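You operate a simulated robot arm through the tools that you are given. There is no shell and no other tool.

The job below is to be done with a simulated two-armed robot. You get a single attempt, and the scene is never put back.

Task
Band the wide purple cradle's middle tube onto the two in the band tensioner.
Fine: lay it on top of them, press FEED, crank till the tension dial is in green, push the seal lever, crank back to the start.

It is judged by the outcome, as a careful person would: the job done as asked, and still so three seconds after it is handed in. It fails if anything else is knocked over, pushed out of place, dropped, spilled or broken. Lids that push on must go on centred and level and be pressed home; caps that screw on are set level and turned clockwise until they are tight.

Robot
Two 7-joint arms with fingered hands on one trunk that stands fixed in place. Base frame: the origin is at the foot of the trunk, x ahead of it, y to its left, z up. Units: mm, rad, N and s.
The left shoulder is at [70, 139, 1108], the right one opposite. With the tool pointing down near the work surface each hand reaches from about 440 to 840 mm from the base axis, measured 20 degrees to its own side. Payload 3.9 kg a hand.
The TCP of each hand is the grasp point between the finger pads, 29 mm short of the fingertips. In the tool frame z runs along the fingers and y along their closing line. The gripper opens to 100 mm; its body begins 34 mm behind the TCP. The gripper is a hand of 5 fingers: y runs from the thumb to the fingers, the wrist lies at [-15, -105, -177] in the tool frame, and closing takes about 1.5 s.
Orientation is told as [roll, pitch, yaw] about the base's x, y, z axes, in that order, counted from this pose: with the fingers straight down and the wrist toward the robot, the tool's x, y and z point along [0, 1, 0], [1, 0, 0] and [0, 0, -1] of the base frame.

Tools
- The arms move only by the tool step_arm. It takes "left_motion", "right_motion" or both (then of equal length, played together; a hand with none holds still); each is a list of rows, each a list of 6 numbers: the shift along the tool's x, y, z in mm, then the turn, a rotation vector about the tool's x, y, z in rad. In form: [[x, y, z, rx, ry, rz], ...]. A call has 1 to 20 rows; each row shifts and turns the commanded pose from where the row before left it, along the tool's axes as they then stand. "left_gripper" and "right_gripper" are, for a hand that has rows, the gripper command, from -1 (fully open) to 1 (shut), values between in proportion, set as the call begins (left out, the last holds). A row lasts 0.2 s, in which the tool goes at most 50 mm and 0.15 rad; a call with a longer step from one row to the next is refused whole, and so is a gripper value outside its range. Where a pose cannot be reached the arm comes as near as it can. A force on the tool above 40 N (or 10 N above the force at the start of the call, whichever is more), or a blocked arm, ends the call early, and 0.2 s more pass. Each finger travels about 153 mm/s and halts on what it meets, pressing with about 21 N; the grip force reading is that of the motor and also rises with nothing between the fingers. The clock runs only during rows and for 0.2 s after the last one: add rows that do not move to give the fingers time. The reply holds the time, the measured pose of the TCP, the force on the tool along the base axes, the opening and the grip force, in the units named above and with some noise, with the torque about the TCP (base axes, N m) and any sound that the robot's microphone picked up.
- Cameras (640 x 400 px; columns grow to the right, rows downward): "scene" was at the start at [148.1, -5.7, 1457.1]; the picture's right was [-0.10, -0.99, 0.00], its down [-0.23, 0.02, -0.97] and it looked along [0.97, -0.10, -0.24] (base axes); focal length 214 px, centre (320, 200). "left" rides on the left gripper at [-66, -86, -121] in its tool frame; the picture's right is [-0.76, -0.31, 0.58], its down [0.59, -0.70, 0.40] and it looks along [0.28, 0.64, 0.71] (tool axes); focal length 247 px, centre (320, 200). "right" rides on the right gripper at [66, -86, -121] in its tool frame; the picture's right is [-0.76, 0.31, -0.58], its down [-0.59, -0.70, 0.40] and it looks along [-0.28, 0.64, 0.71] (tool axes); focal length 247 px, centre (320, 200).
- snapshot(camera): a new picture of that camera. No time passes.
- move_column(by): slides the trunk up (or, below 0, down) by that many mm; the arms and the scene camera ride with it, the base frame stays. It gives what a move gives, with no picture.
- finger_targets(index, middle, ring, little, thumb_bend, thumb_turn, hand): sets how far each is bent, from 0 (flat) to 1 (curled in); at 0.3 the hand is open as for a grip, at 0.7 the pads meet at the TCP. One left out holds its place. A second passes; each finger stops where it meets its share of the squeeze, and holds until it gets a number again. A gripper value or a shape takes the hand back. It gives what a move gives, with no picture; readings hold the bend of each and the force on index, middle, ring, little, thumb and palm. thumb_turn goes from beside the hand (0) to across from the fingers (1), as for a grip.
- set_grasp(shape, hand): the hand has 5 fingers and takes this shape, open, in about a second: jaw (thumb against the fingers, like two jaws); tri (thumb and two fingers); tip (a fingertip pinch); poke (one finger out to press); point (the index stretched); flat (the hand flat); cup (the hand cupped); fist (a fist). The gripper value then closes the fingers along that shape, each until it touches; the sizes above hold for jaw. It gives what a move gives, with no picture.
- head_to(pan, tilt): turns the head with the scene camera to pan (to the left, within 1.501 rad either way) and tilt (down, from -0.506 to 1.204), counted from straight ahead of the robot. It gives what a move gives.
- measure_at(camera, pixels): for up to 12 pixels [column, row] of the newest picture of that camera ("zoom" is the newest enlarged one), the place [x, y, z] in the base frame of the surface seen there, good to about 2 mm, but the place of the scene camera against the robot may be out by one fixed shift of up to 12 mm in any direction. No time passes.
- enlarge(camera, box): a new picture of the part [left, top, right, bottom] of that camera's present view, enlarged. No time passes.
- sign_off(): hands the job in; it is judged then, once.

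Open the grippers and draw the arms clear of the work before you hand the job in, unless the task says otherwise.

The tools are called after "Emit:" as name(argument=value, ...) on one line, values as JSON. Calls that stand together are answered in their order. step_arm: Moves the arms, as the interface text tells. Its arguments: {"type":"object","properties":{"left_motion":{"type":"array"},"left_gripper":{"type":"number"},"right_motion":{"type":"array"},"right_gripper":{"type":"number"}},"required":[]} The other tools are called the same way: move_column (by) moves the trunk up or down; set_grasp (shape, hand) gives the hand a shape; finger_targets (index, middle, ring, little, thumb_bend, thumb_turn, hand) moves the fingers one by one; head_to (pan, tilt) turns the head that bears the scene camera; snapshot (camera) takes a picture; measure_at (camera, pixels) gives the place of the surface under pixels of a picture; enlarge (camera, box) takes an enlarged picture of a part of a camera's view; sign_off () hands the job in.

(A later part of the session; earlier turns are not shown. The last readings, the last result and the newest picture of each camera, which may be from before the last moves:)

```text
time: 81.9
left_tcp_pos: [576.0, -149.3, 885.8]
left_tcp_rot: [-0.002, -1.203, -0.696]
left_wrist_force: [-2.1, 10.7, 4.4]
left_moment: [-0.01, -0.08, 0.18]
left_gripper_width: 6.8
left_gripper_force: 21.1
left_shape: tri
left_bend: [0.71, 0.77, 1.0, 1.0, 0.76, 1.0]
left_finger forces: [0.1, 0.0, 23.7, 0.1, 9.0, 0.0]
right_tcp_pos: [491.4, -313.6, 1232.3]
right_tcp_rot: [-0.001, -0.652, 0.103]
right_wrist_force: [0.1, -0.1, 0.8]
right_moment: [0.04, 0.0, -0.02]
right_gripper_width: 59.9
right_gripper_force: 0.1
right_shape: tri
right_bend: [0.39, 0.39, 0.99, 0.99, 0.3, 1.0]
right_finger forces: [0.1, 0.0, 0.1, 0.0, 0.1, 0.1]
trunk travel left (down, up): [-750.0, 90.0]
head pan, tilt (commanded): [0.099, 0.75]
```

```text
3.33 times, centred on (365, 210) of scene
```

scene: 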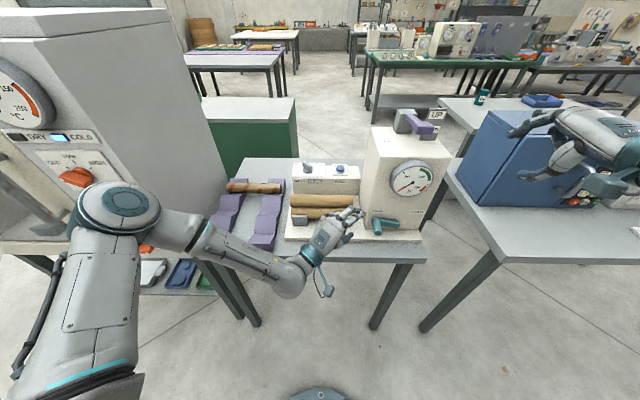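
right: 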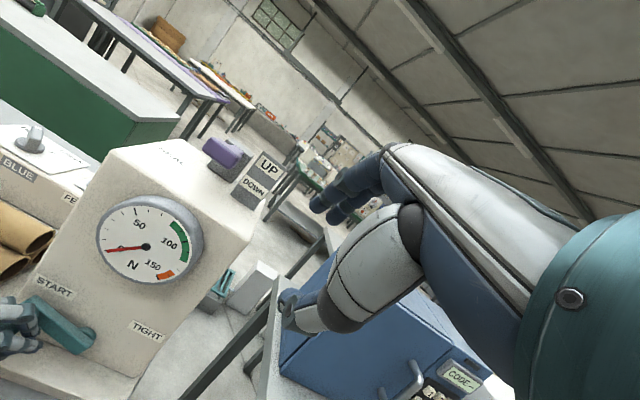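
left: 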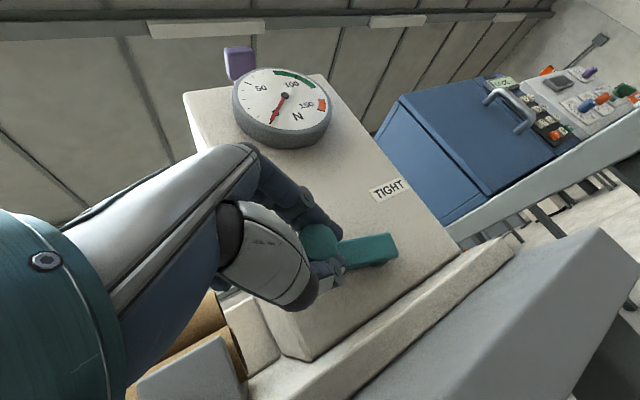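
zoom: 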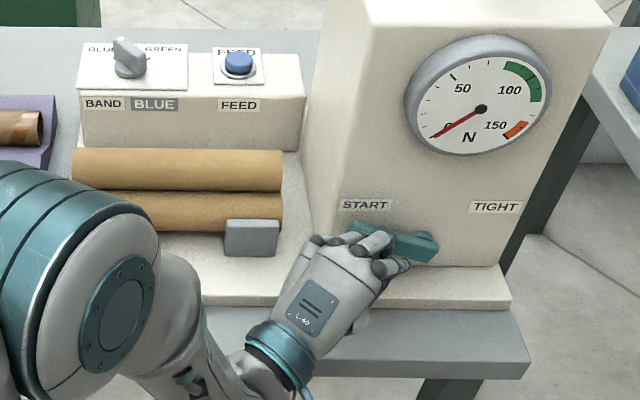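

Almost at START; I nudge down and left slightly once more.

Emit:
step_arm(left_motion=[[0.9, -2.4, 0.0, 0, 0, 0], [0.9, -2.4, 0.0, 0, 0, 0], [0, 0, 0, 0, 0, 0]])

Emit:
snapshot(camera="right")

Emit:
enlarge(camera="right", box=[0, 170, 240, 390])

```text
time: 82.7
left_tcp_pos: [576.4, -146.0, 882.6]
left_tcp_rot: [-0.003, -1.201, -0.695]
left_wrist_force: [0.8, 14.2, 5.0]
left_moment: [0.01, -0.05, 0.09]
left_gripper_width: 6.9
left_gripper_force: 21.2
left_shape: tri
left_bend: [0.71, 0.77, 1.0, 1.0, 0.76, 1.0]
left_finger forces: [0.1, 0.7, 20.3, 0.0, 4.9, 0.1]
right_tcp_pos: [490.4, -313.3, 1232.3]
right_tcp_rot: [-0.005, -0.651, 0.102]
right_wrist_force: [0.6, -0.2, -0.4]
right_moment: [0.0, 0.0, 0.04]
right_gripper_width: 60.2
right_gripper_force: 0.0
right_shape: tri
right_bend: [0.39, 0.39, 0.99, 0.99, 0.3, 1.0]
right_finger forces: [0.1, 0.1, 0.0, 0.0, 0.0, 0.0]
trunk travel left (down, up): [-750.0, 90.0]
head pan, tilt (commanded): [0.099, 0.75]
```

```text
taken
```

right: 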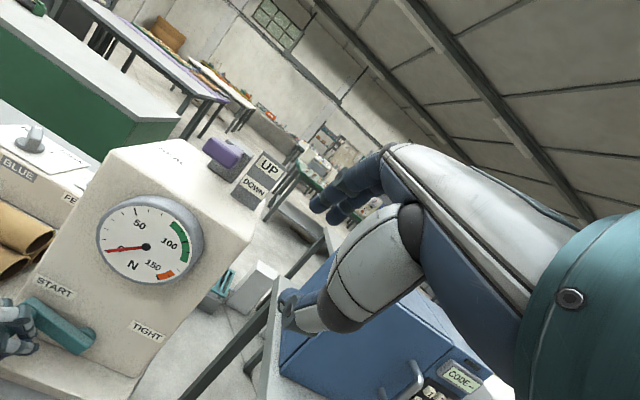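

```text
1.82 times, centred on (120, 280) of right
```

zoom: 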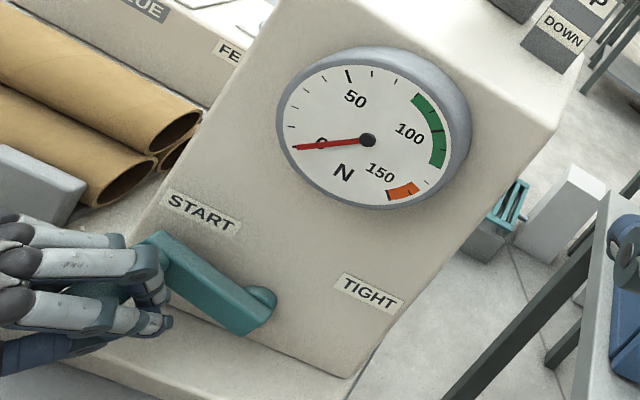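

The crank arm is back at its starting place (corner at raw ≈(28,296) as before). I open the fingers and draw back along the finger direction.

Emit:
step_arm(left_motion=[[0, 0, 0, 0, 0, 0], [0, 0, 0, 0, 0, 0], [0, 0, 0, 0, 0, 0], [0, 0, 0, 0, 0, 0]], left_gripper=-0.3)

Emit:
snapshot(camera="left")

Emit:
snapshot(camera="right")

Emit:
enlarge(camera="right", box=[0, 250, 130, 390])

```text
time: 83.7
left_tcp_pos: [575.6, -147.4, 881.4]
left_tcp_rot: [-0.004, -1.203, -0.693]
left_wrist_force: [0.0, 17.1, 3.2]
left_moment: [0.02, 0.01, 0.0]
left_gripper_width: 64.7
left_gripper_force: 0.0
left_shape: tri
left_bend: [0.4, 0.37, 1.0, 1.0, 0.31, 0.99]
left_finger forces: [0.0, 0.0, 17.2, 0.0, 0.0, 0.0]
right_tcp_pos: [491.5, -312.7, 1233.3]
right_tcp_rot: [-0.004, -0.65, 0.103]
right_wrist_force: [0.4, 0.2, -0.3]
right_moment: [0.01, -0.01, -0.03]
right_gripper_width: 60.0
right_gripper_force: 0.0
right_shape: tri
right_bend: [0.39, 0.39, 0.99, 0.99, 0.3, 1.0]
right_finger forces: [0.0, 0.1, 0.0, 0.0, 0.0, 0.0]
trunk travel left (down, up): [-750.0, 90.0]
head pan, tilt (commanded): [0.099, 0.75]
```

```text
taken
```

left: 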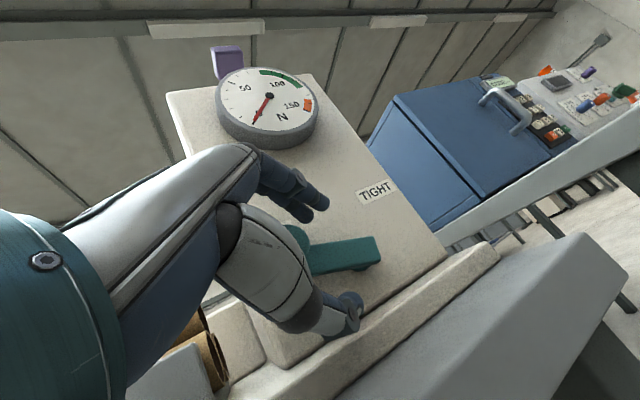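

```text
taken
```

right: 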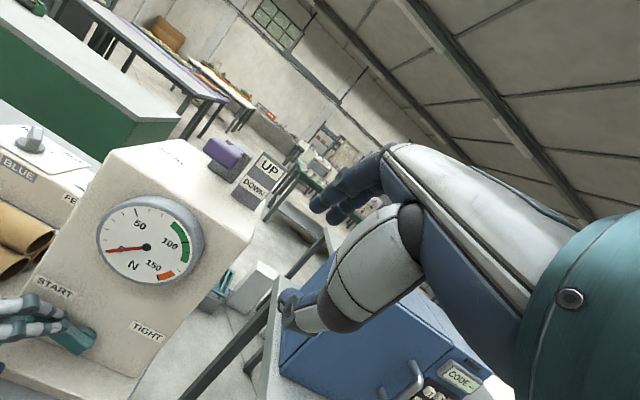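

```text
2.86 times, centred on (65, 320) of right
```

zoom: 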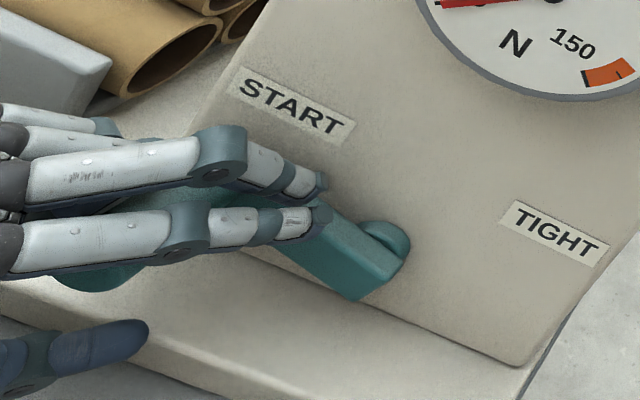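

The handle lies mid-way between thumb and fingers, so I withdraw straight back along −z of the tool.

Emit:
step_arm(left_motion=[[-2, 0, -4, 0, 0, 0], [0, 0, -12, 0, 0, 0], [0, 0, -20, 0, 0, 0], [0, 0, -25, 0, 0, 0], [0, 0, -30, 0, 0, 0], [0, 0, -30, 0, 0, 0], [0, 0, 0, 0, 0, 0]])

Emit:
snapshot(camera="right")

Emit:
enlarge(camera="right", box=[0, 170, 240, 390])

Emit:
enlarge(camera="scene", box=[290, 150, 440, 270])

```text
time: 85.3
left_tcp_pos: [490.2, -76.3, 922.8]
left_tcp_rot: [-0.008, -1.202, -0.687]
left_wrist_force: [-0.1, 0.5, -0.8]
left_moment: [0.0, 0.03, -0.01]
left_gripper_width: 64.5
left_gripper_force: 0.0
left_shape: tri
left_bend: [0.4, 0.37, 0.99, 0.99, 0.3, 0.99]
left_finger forces: [0.0, 0.1, 0.1, 0.0, 0.0, 0.1]
right_tcp_pos: [492.8, -317.3, 1230.4]
right_tcp_rot: [0.001, -0.648, 0.099]
right_wrist_force: [-0.1, 0.0, -0.3]
right_moment: [0.02, 0.02, 0.0]
right_gripper_width: 60.1
right_gripper_force: 0.0
right_shape: tri
right_bend: [0.39, 0.39, 0.99, 0.99, 0.3, 1.0]
right_finger forces: [0.0, 0.0, 0.0, 0.1, 0.0, 0.0]
trunk travel left (down, up): [-750.0, 90.0]
head pan, tilt (commanded): [0.099, 0.75]
```

```text
taken
```

right: 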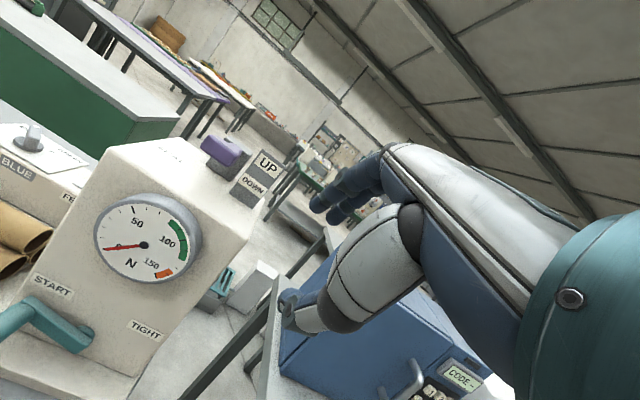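

```text
1.82 times, centred on (120, 280) of right
```

zoom: 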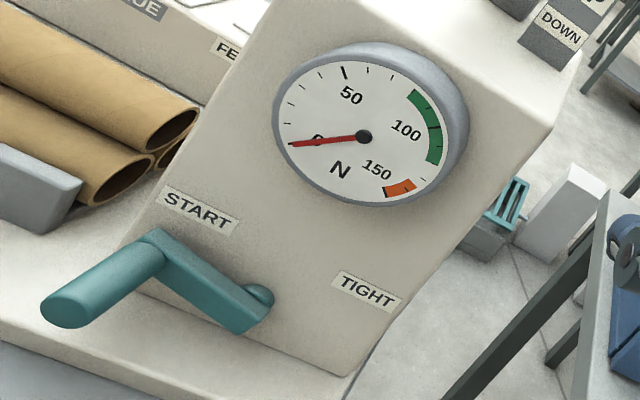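

```text
3.33 times, centred on (365, 210) of scene
```

zoom: 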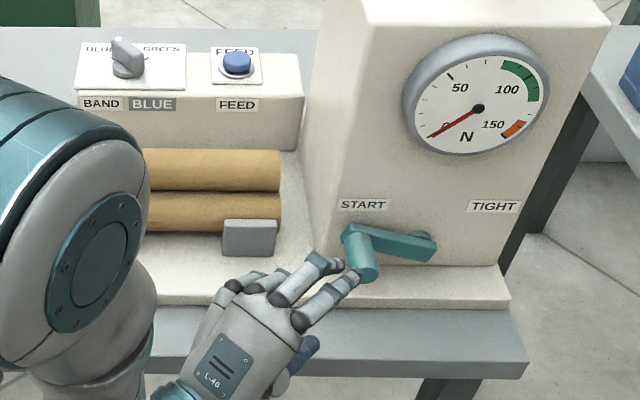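

The crank looks back at START. I measure the handle's end now to compare with its initial (568,−131,885).

Emit:
measure_at(camera="right", pixels=[[2, 335], [8, 325], [20, 312], [30, 302], [40, 310], [60, 325], [80, 345], [93, 333]])

Emit:
enlarge(camera="scene", box=[355, 195, 435, 250])

Emit:
measure_at(camera="zoom", pixels=[[175, 215], [150, 185], [230, 205], [330, 215], [190, 265], [175, 175], [345, 205]])

```text
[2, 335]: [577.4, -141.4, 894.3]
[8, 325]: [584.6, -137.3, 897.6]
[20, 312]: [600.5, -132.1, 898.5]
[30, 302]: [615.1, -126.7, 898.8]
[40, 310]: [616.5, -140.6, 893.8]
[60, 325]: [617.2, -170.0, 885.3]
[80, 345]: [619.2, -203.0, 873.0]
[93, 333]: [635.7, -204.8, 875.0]
```

```text
7.27 times, centred on (395, 222) of scene
```

zoom: 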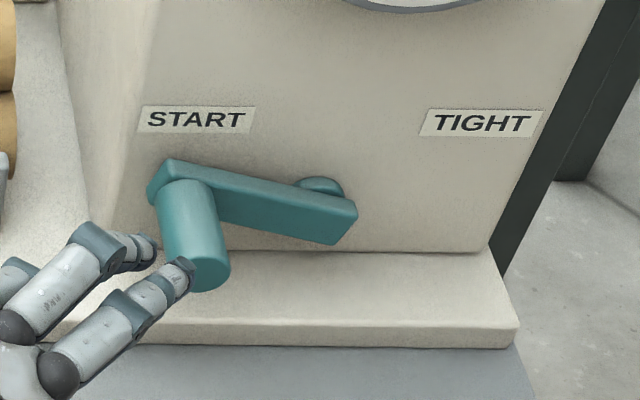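

```text
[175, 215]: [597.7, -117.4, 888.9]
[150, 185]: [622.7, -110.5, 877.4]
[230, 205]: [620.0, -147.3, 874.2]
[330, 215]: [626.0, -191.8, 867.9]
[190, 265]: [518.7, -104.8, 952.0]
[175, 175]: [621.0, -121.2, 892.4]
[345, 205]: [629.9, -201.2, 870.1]
```

The crank sits within ~1.5° of its original START position. Now I bring the left hand back up and re-orient it for pressing FEED again.

Emit:
step_arm(left_motion=[[16.1, 21.7, -19.9, 0, 0, 0], [16.1, 21.7, -19.9, 0, 0, 0], [16.1, 21.7, -19.9, 0, 0, 0], [16.1, 21.7, -19.9, 0, 0, 0], [16.1, 21.7, -19.9, 0, 0, 0], [0, 0, 0, 0.1, 0, 0], [0, 0, 0, 0.1, 0, 0], [0, 0, 0, 0.1, 0, 0], [0, 0, 0, 0.1, 0, 0], [0, 0, 0, 0.1, 0, 0], [0, 0, 0, 0.1, 0, 0], [0, 0, 0, 0.1, 0, 0], [0, 0, 0, 0.1, 0, 0], [0, 0, 0, 0, 0.038, -0.09], [0, 0, 0, 0, 0.038, -0.09], [0, 0, 0, 0, 0.038, -0.09], [0, 0, 0, 0, 0.038, -0.09], [0, 0, 0, 0, 0, 0]])

Emit:
set_grasp(shape="poke", hand="left")

Emit:
finger_targets(hand="left", index=0.5, middle=1.0)

```text
time: 89.1
left_tcp_pos: [500.7, 16.8, 1064.2]
left_tcp_rot: [0.001, -0.4, -0.307]
left_wrist_force: [-0.2, 0.0, -0.6]
left_moment: [0.02, 0.01, -0.01]
left_gripper_width: 65.1
left_gripper_force: 0.0
left_shape: tri
left_bend: [0.4, 0.37, 0.99, 0.99, 0.3, 0.99]
left_finger forces: [0.0, 0.1, 0.0, 0.1, 0.0, 0.0]
left hand out of reach, approached as far as the arm can: row 15
right_tcp_pos: [491.5, -315.5, 1231.2]
right_tcp_rot: [0.0, -0.649, 0.101]
right_wrist_force: [0.0, 0.0, 0.9]
right_moment: [-0.02, -0.01, 0.0]
right_gripper_width: 59.9
right_gripper_force: 0.1
right_shape: tri
right_bend: [0.39, 0.39, 0.99, 0.99, 0.3, 1.0]
right_finger forces: [0.1, 0.0, 0.0, 0.0, 0.0, 0.0]
trunk travel left (down, up): [-750.0, 90.0]
head pan, tilt (commanded): [0.099, 0.75]
```

```text
time: 90.0
left_tcp_pos: [500.7, 16.2, 1063.2]
left_tcp_rot: [0.0, -0.4, -0.308]
left_wrist_force: [0.1, 0.3, 0.2]
left_moment: [0.0, -0.07, 0.01]
left_gripper_width: 0.0
left_gripper_force: 0.1
left_shape: poke
left_bend: [0.7, 0.7, 0.99, 0.99, 1.0, 1.0]
left_finger forces: [0.0, 0.0, 0.0, 0.1, 0.0, 0.0]
right_tcp_pos: [491.8, -316.7, 1231.4]
right_tcp_rot: [-0.001, -0.65, 0.102]
right_wrist_force: [-0.2, 0.3, 0.0]
right_moment: [0.0, 0.01, -0.03]
right_gripper_width: 60.3
right_gripper_force: 0.0
right_shape: tri
right_bend: [0.39, 0.39, 0.99, 0.99, 0.3, 1.0]
right_finger forces: [0.1, 0.1, 0.0, 0.1, 0.0, 0.0]
trunk travel left (down, up): [-750.0, 90.0]
head pan, tilt (commanded): [0.099, 0.75]
```

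```text
time: 91.0
left_tcp_pos: [501.4, 17.7, 1064.6]
left_tcp_rot: [0.0, -0.401, -0.308]
left_wrist_force: [-0.5, -0.1, -0.2]
left_moment: [-0.02, -0.04, 0.0]
left_gripper_width: 40.9
left_gripper_force: 0.1
left_shape: fingers
left_bend: [0.5, 1.0, 0.99, 0.99, 1.0, 1.0]
left_finger forces: [0.0, 0.1, 0.1, 0.0, 0.0, 0.1]
right_tcp_pos: [491.6, -315.8, 1230.4]
right_tcp_rot: [0.0, -0.651, 0.1]
right_wrist_force: [0.2, -0.3, 0.0]
right_moment: [-0.03, 0.0, 0.01]
right_gripper_width: 60.0
right_gripper_force: 0.0
right_shape: tri
right_bend: [0.39, 0.39, 0.99, 0.99, 0.3, 1.0]
right_finger forces: [0.1, 0.0, 0.1, 0.1, 0.0, 0.1]
trunk travel left (down, up): [-750.0, 90.0]
head pan, tilt (commanded): [0.099, 0.75]
```

Hand is in the pressing shape again. I move it over to above the FEED button as before.

Emit:
step_arm(left_motion=[[11.5, 31.2, 21.3, 0, 0, 0], [11.5, 31.2, 21.3, 0, 0, 0], [11.5, 31.2, 21.3, 0, 0, 0], [11.5, 31.2, 21.3, 0, 0, 0], [11.5, 31.2, 21.3, 0, 0, 0], [11.5, 31.2, 21.3, 0, 0, 0], [11.5, 31.2, 21.3, 0, 0, 0], [11.5, 31.2, 21.3, 0, 0, 0], [0, 0, 0, 0, 0, 0]])

Emit:
snapshot(camera="left")

Emit:
measure_at(camera="left", pixels=[[326, 210], [330, 215], [324, 217], [377, 262], [368, 270], [384, 250], [375, 278], [362, 260]])

```text
time: 93.0
left_tcp_pos: [812.3, 11.1, 1005.0]
left_tcp_rot: [0.002, -0.4, -0.309]
left_wrist_force: [-0.2, 0.5, 0.2]
left_moment: [-0.01, 0.04, 0.0]
left_gripper_width: 40.9
left_gripper_force: 0.1
left_shape: fingers
left_bend: [0.5, 1.0, 0.99, 0.99, 1.0, 1.0]
left_finger forces: [0.0, 0.0, 0.0, 0.1, 0.0, 0.0]
right_tcp_pos: [490.0, -316.0, 1230.6]
right_tcp_rot: [-0.001, -0.652, 0.102]
right_wrist_force: [-0.4, -0.5, -0.1]
right_moment: [-0.03, 0.01, 0.01]
right_gripper_width: 60.3
right_gripper_force: 0.0
right_shape: tri
right_bend: [0.39, 0.39, 0.99, 0.99, 0.3, 1.0]
right_finger forces: [0.1, 0.0, 0.0, 0.0, 0.0, 0.1]
trunk travel left (down, up): [-750.0, 90.0]
head pan, tilt (commanded): [0.099, 0.75]
```

```text
taken
```

left: 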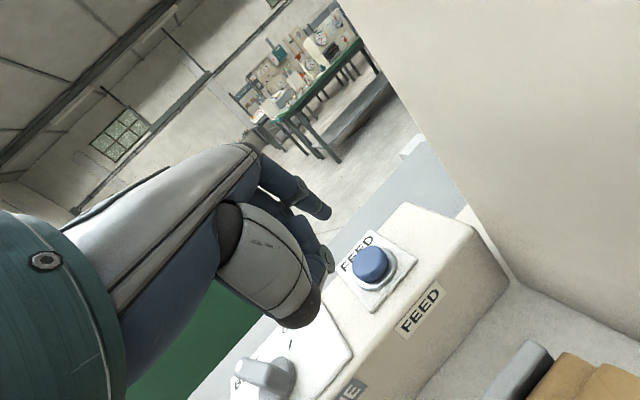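

```text
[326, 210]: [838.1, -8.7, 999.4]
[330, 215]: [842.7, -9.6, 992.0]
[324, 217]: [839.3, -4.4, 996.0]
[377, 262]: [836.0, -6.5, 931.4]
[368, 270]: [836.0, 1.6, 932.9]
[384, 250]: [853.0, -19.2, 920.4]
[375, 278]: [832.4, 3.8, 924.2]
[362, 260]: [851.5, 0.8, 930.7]
```

Tip is ~6 mm right of centre; I correct left by 6 mm and come down 52 mm to just above the button.

Emit:
step_arm(left_motion=[[5.7, -1.7, -0.7, 0, 0, 0], [0, -7.8, 18.4, 0, 0, 0], [0, -7.8, 18.4, 0, 0, 0], [0, -3.1, 7.4, 0, 0, 0], [0, -1.6, 3.7, 0, 0, 0], [0, 0, 0, 0, 0, 0]])

Emit:
snapshot(camera="left")

Emit:
enlarge(camera="left", box=[280, 160, 420, 300])

```text
time: 94.4
left_tcp_pos: [809.0, 20.5, 951.9]
left_tcp_rot: [0.001, -0.399, -0.309]
left_wrist_force: [0.4, 0.2, -1.4]
left_moment: [-0.02, -0.03, -0.06]
left_gripper_width: 41.1
left_gripper_force: 0.1
left_shape: fingers
left_bend: [0.5, 1.0, 0.99, 0.99, 1.0, 1.0]
left_finger forces: [0.0, 0.0, 0.0, 0.0, 0.1, 0.0]
right_tcp_pos: [491.1, -315.7, 1230.5]
right_tcp_rot: [0.001, -0.648, 0.102]
right_wrist_force: [0.5, 1.0, 0.1]
right_moment: [0.0, 0.03, 0.01]
right_gripper_width: 60.1
right_gripper_force: 0.1
right_shape: tri
right_bend: [0.39, 0.39, 0.99, 0.99, 0.3, 1.0]
right_finger forces: [0.1, 0.1, 0.1, 0.0, 0.1, 0.1]
trunk travel left (down, up): [-750.0, 90.0]
head pan, tilt (commanded): [0.099, 0.75]
```

```text
taken
```

left: 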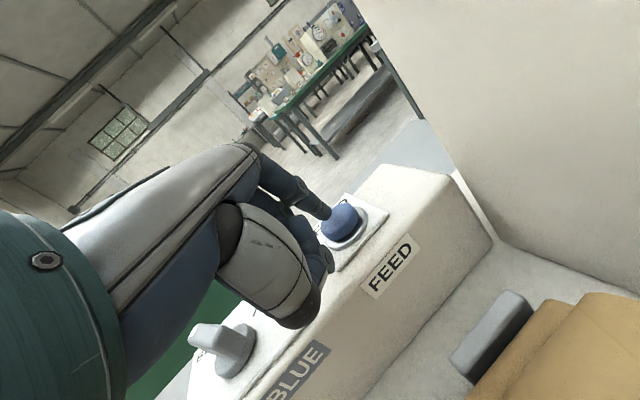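

```text
2.86 times, centred on (350, 230) of left
```

zoom: 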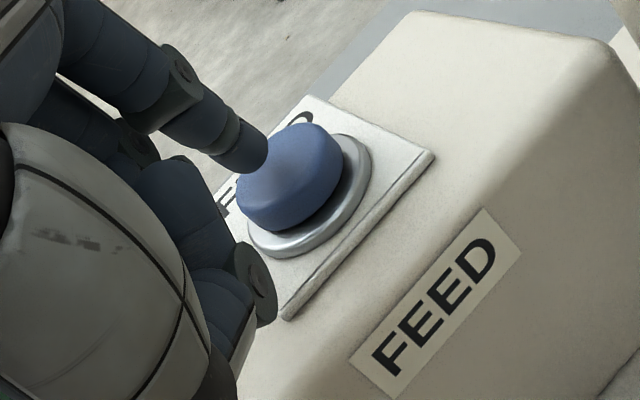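

I shift 4 mm right to centre on the button and then press down in steps, deeper than before.

Emit:
step_arm(left_motion=[[-3.8, 1.1, 0.5, 0, 0, 0], [0, -0.78, 1.84, 0, 0, 0], [0, -0.78, 1.84, 0, 0, 0], [0, -0.78, 1.84, 0, 0, 0], [0, -0.78, 1.84, 0, 0, 0], [0, 0, 0, 0, 0, 0]])

Emit:
step_arm(left_motion=[[0, -0.78, 1.84, 0, 0, 0], [0, 0, 0, 0, 0, 0]])

Emit:
step_arm(left_motion=[[0, -0.78, 1.84, 0, 0, 0], [0, -0.4, 0.92, 0, 0, 0], [0, 0, 0, 0, 0, 0], [0, 0, 0, 0, 0, 0], [0, 0, 0, 0, 0, 0]])

Emit:
snapshot(camera="left")

Emit:
enlarge(camera="left", box=[280, 160, 420, 300])

Emit:
enlarge(camera="scene", box=[270, 130, 430, 260])

```text
time: 95.8
left_tcp_pos: [809.5, 15.6, 945.7]
left_tcp_rot: [0.001, -0.402, -0.309]
left_wrist_force: [0.0, 0.0, 0.9]
left_moment: [0.03, 0.01, -0.02]
left_gripper_width: 41.2
left_gripper_force: 0.4
left_shape: fingers
left_bend: [0.5, 1.0, 0.99, 0.99, 1.0, 1.0]
left_finger forces: [0.6, 0.0, 0.0, 0.1, 0.1, 0.1]
right_tcp_pos: [492.1, -316.1, 1231.0]
right_tcp_rot: [0.0, -0.648, 0.099]
right_wrist_force: [0.1, -0.5, 0.9]
right_moment: [0.01, -0.04, 0.0]
right_gripper_width: 60.0
right_gripper_force: 0.0
right_shape: tri
right_bend: [0.39, 0.39, 0.99, 0.99, 0.3, 1.0]
right_finger forces: [0.1, 0.1, 0.1, 0.0, 0.1, 0.0]
trunk travel left (down, up): [-750.0, 90.0]
head pan, tilt (commanded): [0.099, 0.75]
```

```text
time: 96.4
left_tcp_pos: [810.3, 16.9, 943.8]
left_tcp_rot: [0.001, -0.402, -0.31]
left_wrist_force: [-0.7, -0.2, 1.5]
left_moment: [-0.07, -0.06, -0.03]
left_gripper_width: 41.1
left_gripper_force: 0.7
left_shape: fingers
left_bend: [0.5, 1.0, 0.99, 0.99, 1.0, 1.0]
left_finger forces: [1.5, 0.0, 0.0, 0.1, 0.0, 0.0]
right_tcp_pos: [491.4, -315.8, 1231.9]
right_tcp_rot: [0.0, -0.652, 0.1]
right_wrist_force: [0.3, -0.4, -0.5]
right_moment: [0.02, 0.01, 0.01]
right_gripper_width: 60.0
right_gripper_force: 0.0
right_shape: tri
right_bend: [0.39, 0.39, 0.99, 0.99, 0.3, 1.0]
right_finger forces: [0.0, 0.0, 0.0, 0.0, 0.1, 0.0]
trunk travel left (down, up): [-750.0, 90.0]
head pan, tilt (commanded): [0.099, 0.75]
```

```text
time: 97.6
left_tcp_pos: [809.8, 16.3, 940.1]
left_tcp_rot: [-0.001, -0.402, -0.308]
left_wrist_force: [-1.4, -1.2, 3.2]
left_moment: [-0.06, -0.1, -0.02]
left_gripper_width: 42.3
left_gripper_force: 1.7
left_shape: fingers
left_bend: [0.49, 1.0, 0.99, 0.99, 1.0, 1.0]
left_finger forces: [3.6, 0.1, 0.0, 0.0, 0.0, 0.0]
right_tcp_pos: [491.1, -315.4, 1231.8]
right_tcp_rot: [0.0, -0.651, 0.101]
right_wrist_force: [0.2, -0.2, -0.1]
right_moment: [-0.01, 0.03, -0.01]
right_gripper_width: 60.2
right_gripper_force: 0.0
right_shape: tri
right_bend: [0.39, 0.39, 0.99, 0.99, 0.3, 1.0]
right_finger forces: [0.0, 0.1, 0.0, 0.1, 0.0, 0.0]
trunk travel left (down, up): [-750.0, 90.0]
head pan, tilt (commanded): [0.099, 0.75]
heard: click
```

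```text
taken
```

left: 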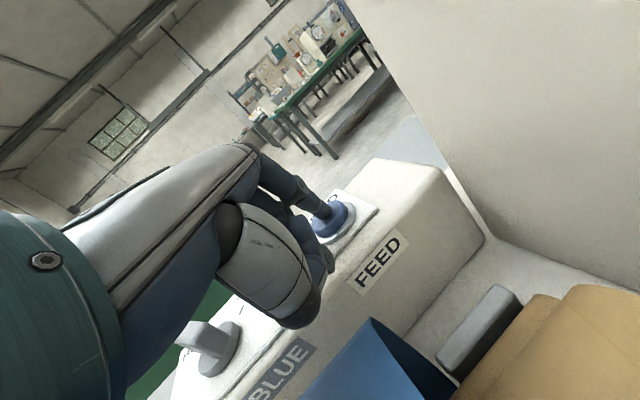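

```text
2.86 times, centred on (350, 230) of left
```

zoom: 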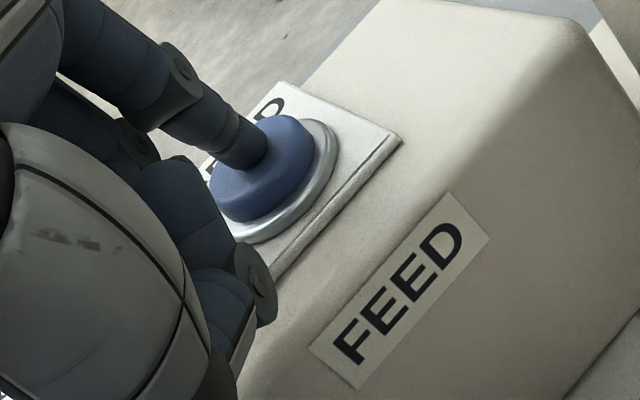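

```text
3.08 times, centred on (350, 195) of scene
```

zoom: 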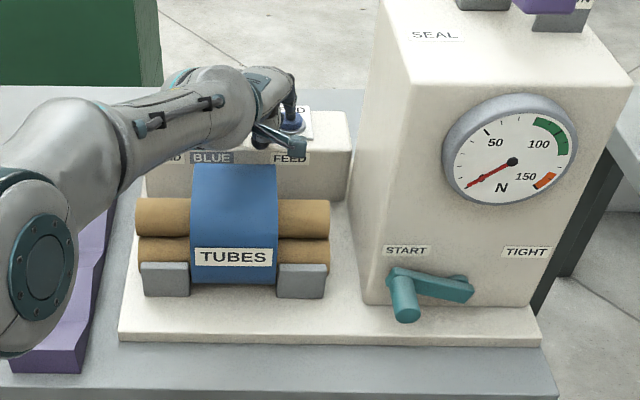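

The blue "TUBES" band is now fed around the stack. I lift straight up off the button, well above the band, before moving back.

Emit:
step_arm(left_motion=[[0, 1.95, -4.6, 0, 0, 0], [0, 5.8, -13.8, 0, 0, 0], [0, 11.7, -27.6, 0, 0, 0], [0, 15.6, -36.8, 0, 0, 0], [0, 15.6, -36.8, 0, 0, 0], [0, 0, 0, 0, 0, 0]])

Emit:
snapshot(camera="left")

Emit:
enlarge(camera="scene", box=[270, 130, 430, 260])

Emit:
measure_at(camera="zoom", pixels=[[235, 170], [235, 200], [235, 230], [235, 275], [195, 190], [275, 190], [195, 275], [275, 278]])

```text
time: 99.0
left_tcp_pos: [811.9, 17.0, 1070.5]
left_tcp_rot: [0.001, -0.401, -0.31]
left_wrist_force: [-0.3, 0.2, -0.4]
left_moment: [-0.02, 0.02, 0.03]
left_gripper_width: 41.1
left_gripper_force: 0.0
left_shape: fingers
left_bend: [0.5, 1.0, 0.99, 0.99, 1.0, 1.0]
left_finger forces: [0.1, 0.1, 0.0, 0.1, 0.0, 0.1]
right_tcp_pos: [492.8, -316.2, 1229.1]
right_tcp_rot: [0.001, -0.649, 0.101]
right_wrist_force: [-0.1, -1.0, 0.3]
right_moment: [-0.02, -0.01, 0.0]
right_gripper_width: 59.8
right_gripper_force: 0.0
right_shape: tri
right_bend: [0.39, 0.39, 0.99, 0.99, 0.3, 1.0]
right_finger forces: [0.0, 0.0, 0.0, 0.0, 0.0, 0.0]
trunk travel left (down, up): [-750.0, 90.0]
head pan, tilt (commanded): [0.099, 0.75]
```

```text
taken
```

left: 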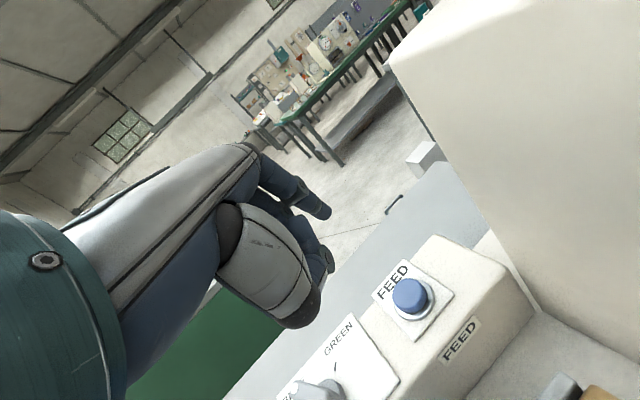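

```text
3.08 times, centred on (350, 195) of scene
```

zoom: 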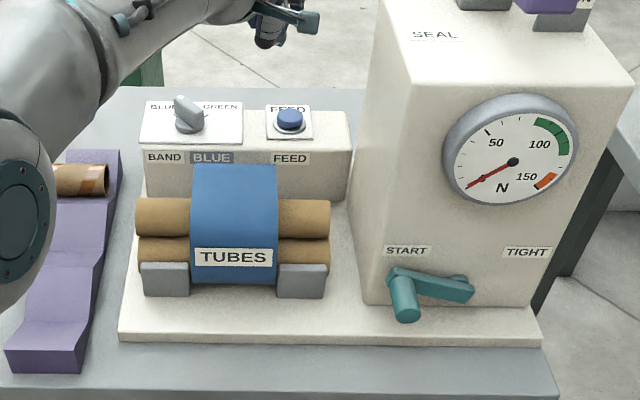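

```text
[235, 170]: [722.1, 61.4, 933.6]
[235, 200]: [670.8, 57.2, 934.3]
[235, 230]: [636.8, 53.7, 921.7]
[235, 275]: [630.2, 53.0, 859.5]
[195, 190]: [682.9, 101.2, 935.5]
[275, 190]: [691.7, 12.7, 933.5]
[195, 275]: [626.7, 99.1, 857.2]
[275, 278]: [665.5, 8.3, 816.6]
```

Band top is at z≈941. I now bring the left hand back, re-shape it to tri and orient it for the crank as before.

Emit:
step_arm(left_motion=[[-11.5, -31.2, -21.3, 0, 0, 0], [-11.5, -31.2, -21.3, 0, 0, 0], [-11.5, -31.2, -21.3, 0, 0, 0], [-11.5, -31.2, -21.3, 0, 0, 0], [-11.5, -31.2, -21.3, 0, 0, 0], [-11.5, -31.2, -21.3, 0, 0, 0], [-11.5, -31.2, -21.3, 0, 0, 0], [-11.5, -31.2, -21.3, 0, 0, 0], [0, 0, 0, 0, 0, 0]])

Emit:
set_grasp(shape="tri", hand="left")

Emit:
step_arm(left_motion=[[0, 0, 0, 0, -0.038, 0.09], [0, 0, 0, 0, -0.038, 0.09], [0, 0, 0, 0, -0.038, 0.09], [0, 0, 0, 0, -0.038, 0.09], [0, 0, 0, -0.1, 0, 0], [0, 0, 0, -0.1, 0, 0], [0, 0, 0, -0.1, 0, 0], [0, 0, 0, -0.1, 0, 0], [0, 0, 0, -0.1, 0, 0], [0, 0, 0, -0.1, 0, 0], [0, 0, 0, -0.1, 0, 0], [0, 0, 0, -0.1, 0, 0], [0, 0, 0, 0, 0, 0]], left_gripper=-0.3)

Emit:
snapshot(camera="scene")

```text
time: 101.0
left_tcp_pos: [501.6, 15.1, 1131.6]
left_tcp_rot: [0.001, -0.397, -0.309]
left_wrist_force: [-0.7, -0.2, 1.4]
left_moment: [0.0, 0.0, -0.02]
left_gripper_width: 41.2
left_gripper_force: 0.0
left_shape: fingers
left_bend: [0.5, 1.0, 0.99, 0.99, 1.0, 1.0]
left_finger forces: [0.0, 0.0, 0.0, 0.0, 0.0, 0.0]
left hand out of reach, approached as far as the arm can: row 6
right_tcp_pos: [491.8, -317.5, 1229.3]
right_tcp_rot: [0.002, -0.648, 0.1]
right_wrist_force: [0.5, 0.2, 0.0]
right_moment: [0.04, 0.02, 0.02]
right_gripper_width: 60.3
right_gripper_force: 0.1
right_shape: tri
right_bend: [0.39, 0.39, 0.99, 0.99, 0.3, 1.0]
right_finger forces: [0.1, 0.0, 0.0, 0.0, 0.0, 0.0]
trunk travel left (down, up): [-750.0, 90.0]
head pan, tilt (commanded): [0.099, 0.75]
```

```text
time: 101.9
left_tcp_pos: [502.4, 16.5, 1130.8]
left_tcp_rot: [0.0, -0.399, -0.309]
left_wrist_force: [-0.4, 0.2, 0.5]
left_moment: [0.01, 0.0, 0.0]
left_gripper_width: 99.9
left_gripper_force: 0.0
left_shape: tri
left_bend: [0.3, 0.3, 0.99, 0.99, 0.3, 0.98]
left_finger forces: [0.1, 0.0, 0.0, 0.0, 0.0, 0.0]
right_tcp_pos: [490.9, -315.7, 1232.2]
right_tcp_rot: [0.001, -0.651, 0.102]
right_wrist_force: [0.3, 0.2, -1.3]
right_moment: [0.01, 0.03, 0.01]
right_gripper_width: 60.2
right_gripper_force: 0.0
right_shape: tri
right_bend: [0.39, 0.39, 0.99, 0.99, 0.3, 1.0]
right_finger forces: [0.0, 0.0, 0.0, 0.0, 0.1, 0.1]
trunk travel left (down, up): [-750.0, 90.0]
head pan, tilt (commanded): [0.099, 0.75]
```

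```text
time: 104.7
left_tcp_pos: [500.8, 19.3, 1128.9]
left_tcp_rot: [0.001, -1.202, -0.7]
left_wrist_force: [0.2, 0.3, -0.3]
left_moment: [-0.04, -0.01, 0.01]
left_gripper_width: 65.4
left_gripper_force: 0.0
left_shape: tri
left_bend: [0.4, 0.37, 0.99, 0.99, 0.3, 0.99]
left_finger forces: [0.0, 0.0, 0.1, 0.1, 0.1, 0.0]
right_tcp_pos: [491.8, -315.1, 1232.3]
right_tcp_rot: [0.002, -0.651, 0.101]
right_wrist_force: [-0.4, 0.7, 0.7]
right_moment: [0.0, -0.02, 0.02]
right_gripper_width: 60.0
right_gripper_force: 0.1
right_shape: tri
right_bend: [0.39, 0.39, 0.99, 0.99, 0.3, 1.0]
right_finger forces: [0.0, 0.0, 0.0, 0.1, 0.0, 0.0]
trunk travel left (down, up): [-750.0, 90.0]
head pan, tilt (commanded): [0.099, 0.75]
```

```text
taken
```

scene: 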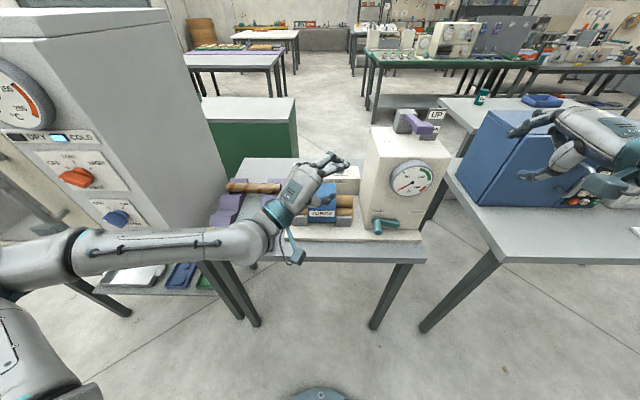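

Orientation is right. I move down to the pre-grasp point ≈(493,−79,923), 115 mm short of the handle.

Emit:
step_arm(left_motion=[[-13.3, -28.6, 21.35, 0, 0, 0], [-13.3, -28.6, 21.35, 0, 0, 0], [-13.3, -28.6, 21.35, 0, 0, 0], [-13.3, -28.6, 21.35, 0, 0, 0], [-13.3, -28.6, 21.35, 0, 0, 0], [-13.3, -28.5, 21.35, 0, 0, 0], [0, 0, 0, 0, 0, 0]])

Emit:
snapshot(camera="left")

Emit:
enlarge(camera="scene", box=[290, 150, 440, 270])

```text
time: 106.3
left_tcp_pos: [496.3, -80.5, 919.7]
left_tcp_rot: [0.0, -1.2, -0.699]
left_wrist_force: [-0.2, -0.2, -0.1]
left_moment: [-0.03, 0.02, -0.01]
left_gripper_width: 65.3
left_gripper_force: 0.1
left_shape: tri
left_bend: [0.4, 0.37, 0.99, 0.99, 0.3, 0.99]
left_finger forces: [0.0, 0.1, 0.1, 0.0, 0.0, 0.0]
right_tcp_pos: [491.3, -315.2, 1232.9]
right_tcp_rot: [0.0, -0.652, 0.102]
right_wrist_force: [0.4, 0.5, 0.2]
right_moment: [0.04, -0.01, -0.03]
right_gripper_width: 60.1
right_gripper_force: 0.0
right_shape: tri
right_bend: [0.39, 0.39, 0.99, 0.99, 0.3, 1.0]
right_finger forces: [0.0, 0.0, 0.1, 0.0, 0.1, 0.0]
trunk travel left (down, up): [-750.0, 90.0]
head pan, tilt (commanded): [0.099, 0.75]
```

```text
taken
```

left: 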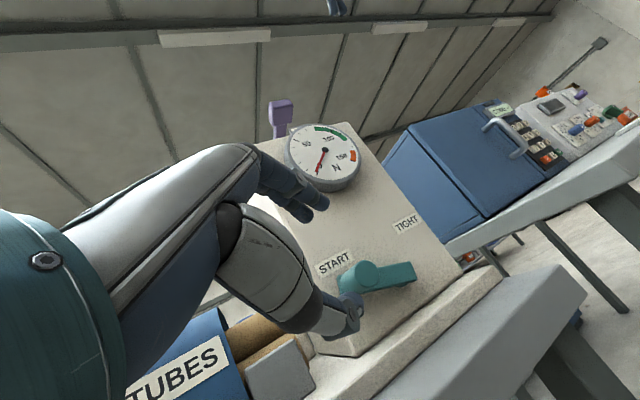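

```text
3.33 times, centred on (365, 210) of scene
```

zoom: 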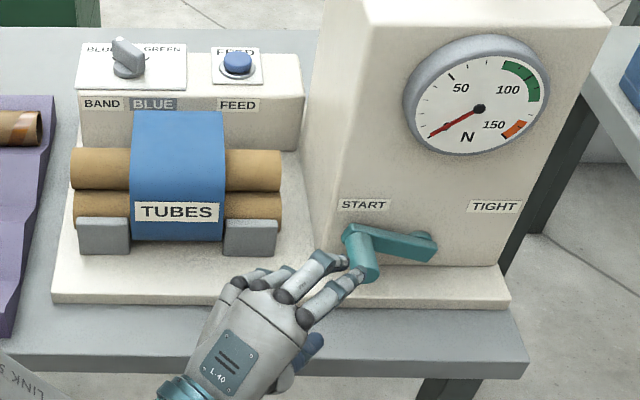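

Lined up. I advance 104 mm so the handle sits deep between thumb and fingers against the folded fingers.

Emit:
step_arm(left_motion=[[0, 0.3, 28, 0, 0, 0], [0, 0.3, 28, 0, 0, 0], [0, 0.3, 22, 0, 0, 0], [0, 0.3, 16, 0, 0, 0], [0, 0.2, 10, 0, 0, 0], [0, 0, 0, 0, 0, 0]])

Emit:
snapshot(camera="left")

Emit:
snapshot(camera="right")

Emit:
enlarge(camera="right", box=[0, 170, 240, 390])

```text
time: 107.7
left_tcp_pos: [571.3, -140.7, 885.6]
left_tcp_rot: [0.0, -1.201, -0.7]
left_wrist_force: [-0.1, -0.7, 0.0]
left_moment: [-0.07, -0.01, -0.01]
left_gripper_width: 65.3
left_gripper_force: 0.0
left_shape: tri
left_bend: [0.4, 0.37, 0.99, 0.99, 0.3, 0.99]
left_finger forces: [0.1, 0.0, 0.1, 0.1, 0.0, 0.1]
right_tcp_pos: [490.8, -316.2, 1231.3]
right_tcp_rot: [0.001, -0.648, 0.101]
right_wrist_force: [0.5, -0.1, 0.5]
right_moment: [-0.01, 0.01, -0.02]
right_gripper_width: 60.0
right_gripper_force: 0.0
right_shape: tri
right_bend: [0.39, 0.39, 0.99, 0.99, 0.3, 1.0]
right_finger forces: [0.1, 0.1, 0.0, 0.1, 0.1, 0.1]
trunk travel left (down, up): [-750.0, 90.0]
head pan, tilt (commanded): [0.099, 0.75]
```

```text
taken
```

left: 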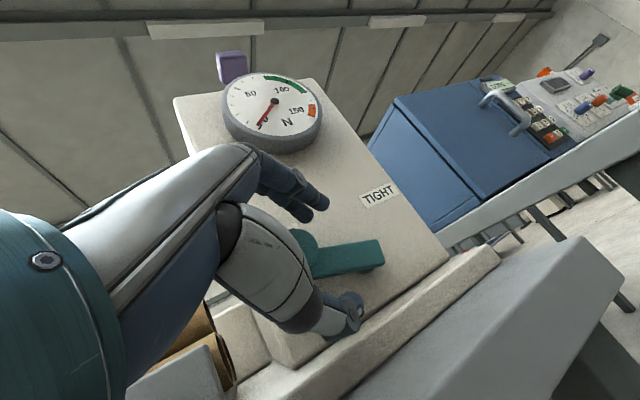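

```text
taken
```

right: 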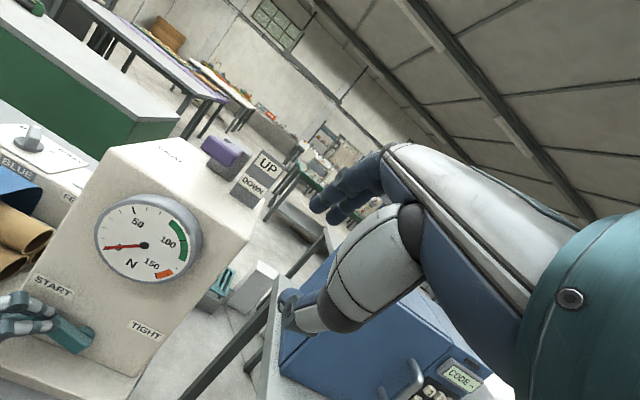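

```text
1.82 times, centred on (120, 280) of right
```

zoom: 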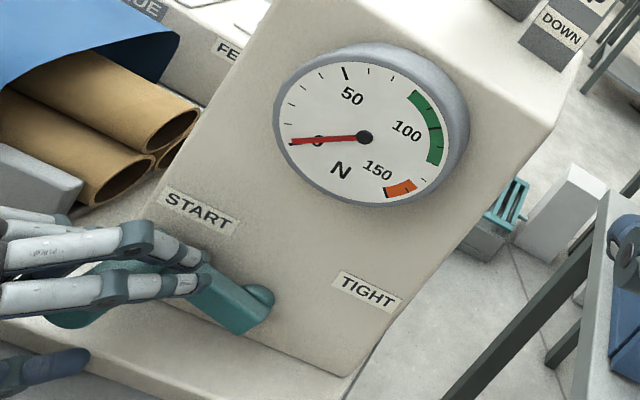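

The dial needle already shows a few N, so the band is engaged. I close the fingers around the handle.

Emit:
step_arm(left_motion=[[0, 0, 0, 0, 0, 0], [0, 0, 0, 0, 0, 0], [0, 0, 0, 0, 0, 0], [0, 0, 0, 0, 0, 0], [0, 0, 0, 0, 0, 0]], left_gripper=1)

Emit:
snapshot(camera="right")

Emit:
enlarge(camera="right", box=[0, 170, 240, 390])

```text
time: 108.9
left_tcp_pos: [570.1, -141.8, 885.5]
left_tcp_rot: [0.004, -1.199, -0.702]
left_wrist_force: [-0.4, -6.9, -4.6]
left_moment: [-0.03, -0.07, -0.05]
left_gripper_width: 2.1
left_gripper_force: 21.0
left_shape: tri
left_bend: [0.7, 0.72, 1.0, 1.0, 0.73, 1.0]
left_finger forces: [0.6, 8.3, 0.0, 0.0, 9.8, 0.0]
right_tcp_pos: [492.7, -318.3, 1230.2]
right_tcp_rot: [0.002, -0.648, 0.099]
right_wrist_force: [-0.1, 0.3, -0.2]
right_moment: [-0.02, -0.01, 0.02]
right_gripper_width: 59.9
right_gripper_force: 0.1
right_shape: tri
right_bend: [0.39, 0.39, 0.99, 0.99, 0.3, 1.0]
right_finger forces: [0.0, 0.0, 0.1, 0.0, 0.0, 0.0]
trunk travel left (down, up): [-750.0, 90.0]
head pan, tilt (commanded): [0.099, 0.75]
```

```text
taken
```

right: 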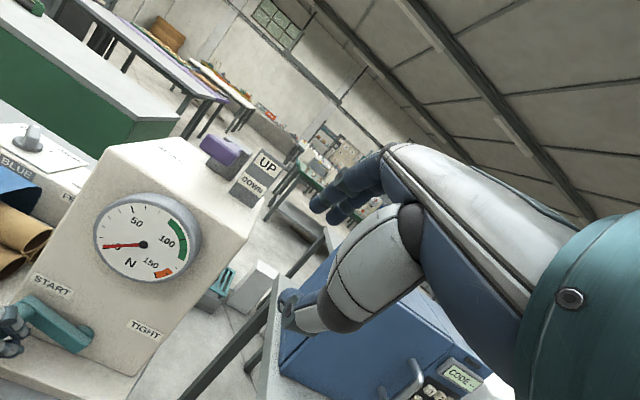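

```text
1.82 times, centred on (120, 280) of right
```

zoom: 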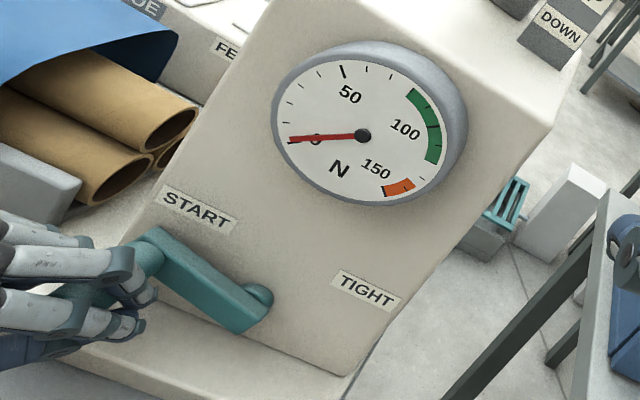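

Grip is on the handle. I crank 15° along the measured circle (hub v≈−259, z≈867, r≈74.5) and check dial and forces.

Emit:
step_arm(left_motion=[[-1.32, 6.28, -0.98, 0, 0, 0], [-1.69, 6.25, -0.56, 0, 0, 0], [-2.06, 6.16, -0.13, 0, 0, 0], [0, 0, 0, 0, 0, 0]])

Emit:
snapshot(camera="right")

Emit:
enlarge(camera="right", box=[0, 170, 240, 390])

```text
time: 109.9
left_tcp_pos: [570.1, -151.1, 903.9]
left_tcp_rot: [0.005, -1.195, -0.707]
left_wrist_force: [-0.6, -13.1, -14.0]
left_moment: [0.08, 0.08, -0.27]
left_gripper_width: 1.6
left_gripper_force: 21.0
left_shape: tri
left_bend: [0.71, 0.71, 1.0, 1.0, 0.74, 1.0]
left_finger forces: [1.3, 14.4, 0.0, 0.0, 10.9, 0.0]
right_tcp_pos: [493.6, -317.7, 1228.7]
right_tcp_rot: [0.002, -0.65, 0.097]
right_wrist_force: [0.2, -0.9, -0.2]
right_moment: [0.0, 0.01, 0.04]
right_gripper_width: 60.0
right_gripper_force: 0.0
right_shape: tri
right_bend: [0.39, 0.39, 0.99, 0.99, 0.3, 1.0]
right_finger forces: [0.0, 0.1, 0.0, 0.1, 0.1, 0.0]
trunk travel left (down, up): [-750.0, 90.0]
head pan, tilt (commanded): [0.099, 0.75]
```

```text
taken
```

right: 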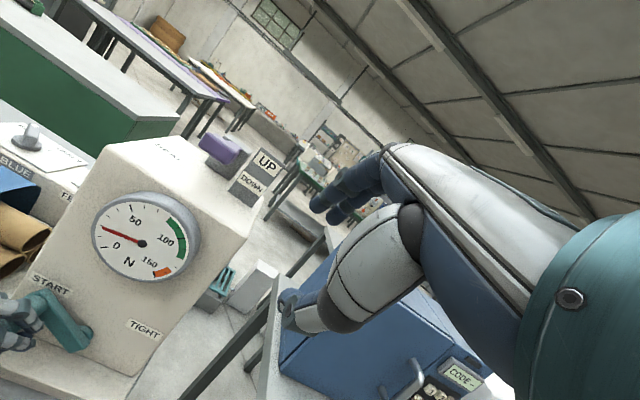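

```text
1.82 times, centred on (120, 280) of right
```

zoom: 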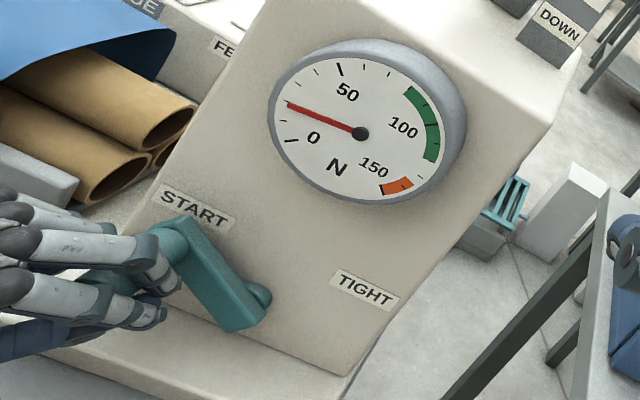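

Dial reads ~20 after about 15°, so it rises ≈1.3 N per degree; tangential effort is ~6 N. I continue 20° more with a small inward correction.

Emit:
step_arm(left_motion=[[-2.9, 5.6, 0.9, 0, 0, 0], [-3.2, 5.4, 1.3, 0, 0, 0], [-3.1, 5.5, 1.2, 0, 0, 0], [-3.4, 5.2, 1.7, 0, 0, 0], [0, 0, 0, 0, 0, 0]])

Emit:
snapshot(camera="right")

Emit:
enlarge(camera="right", box=[0, 170, 240, 390])

```text
time: 111.1
left_tcp_pos: [572.3, -168.3, 922.0]
left_tcp_rot: [0.001, -1.198, -0.699]
left_wrist_force: [-0.5, -6.1, -14.0]
left_moment: [0.08, 0.01, -0.15]
left_gripper_width: 1.7
left_gripper_force: 20.7
left_shape: tri
left_bend: [0.71, 0.71, 1.0, 1.0, 0.74, 1.0]
left_finger forces: [0.0, 7.9, 0.1, 0.0, 11.8, 0.0]
right_tcp_pos: [493.4, -317.6, 1229.8]
right_tcp_rot: [0.001, -0.647, 0.1]
right_wrist_force: [0.1, -0.1, 0.5]
right_moment: [-0.03, -0.03, 0.02]
right_gripper_width: 59.9
right_gripper_force: 0.1
right_shape: tri
right_bend: [0.39, 0.39, 0.99, 0.99, 0.3, 1.0]
right_finger forces: [0.0, 0.1, 0.1, 0.0, 0.0, 0.1]
trunk travel left (down, up): [-750.0, 90.0]
head pan, tilt (commanded): [0.099, 0.75]
```

```text
taken
```

right: 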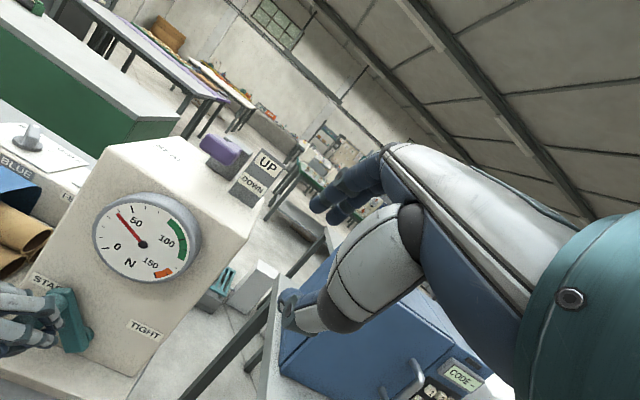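

```text
1.82 times, centred on (120, 280) of right
```

zoom: 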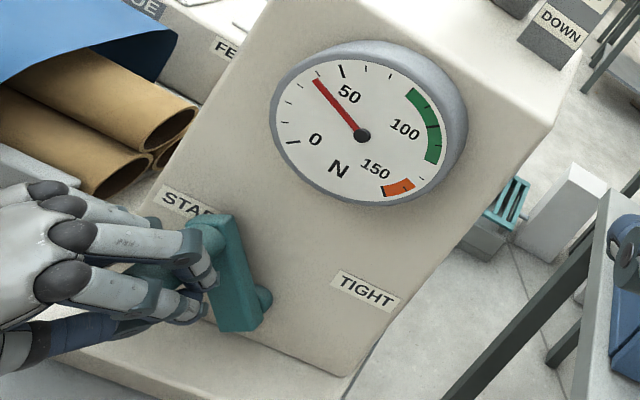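

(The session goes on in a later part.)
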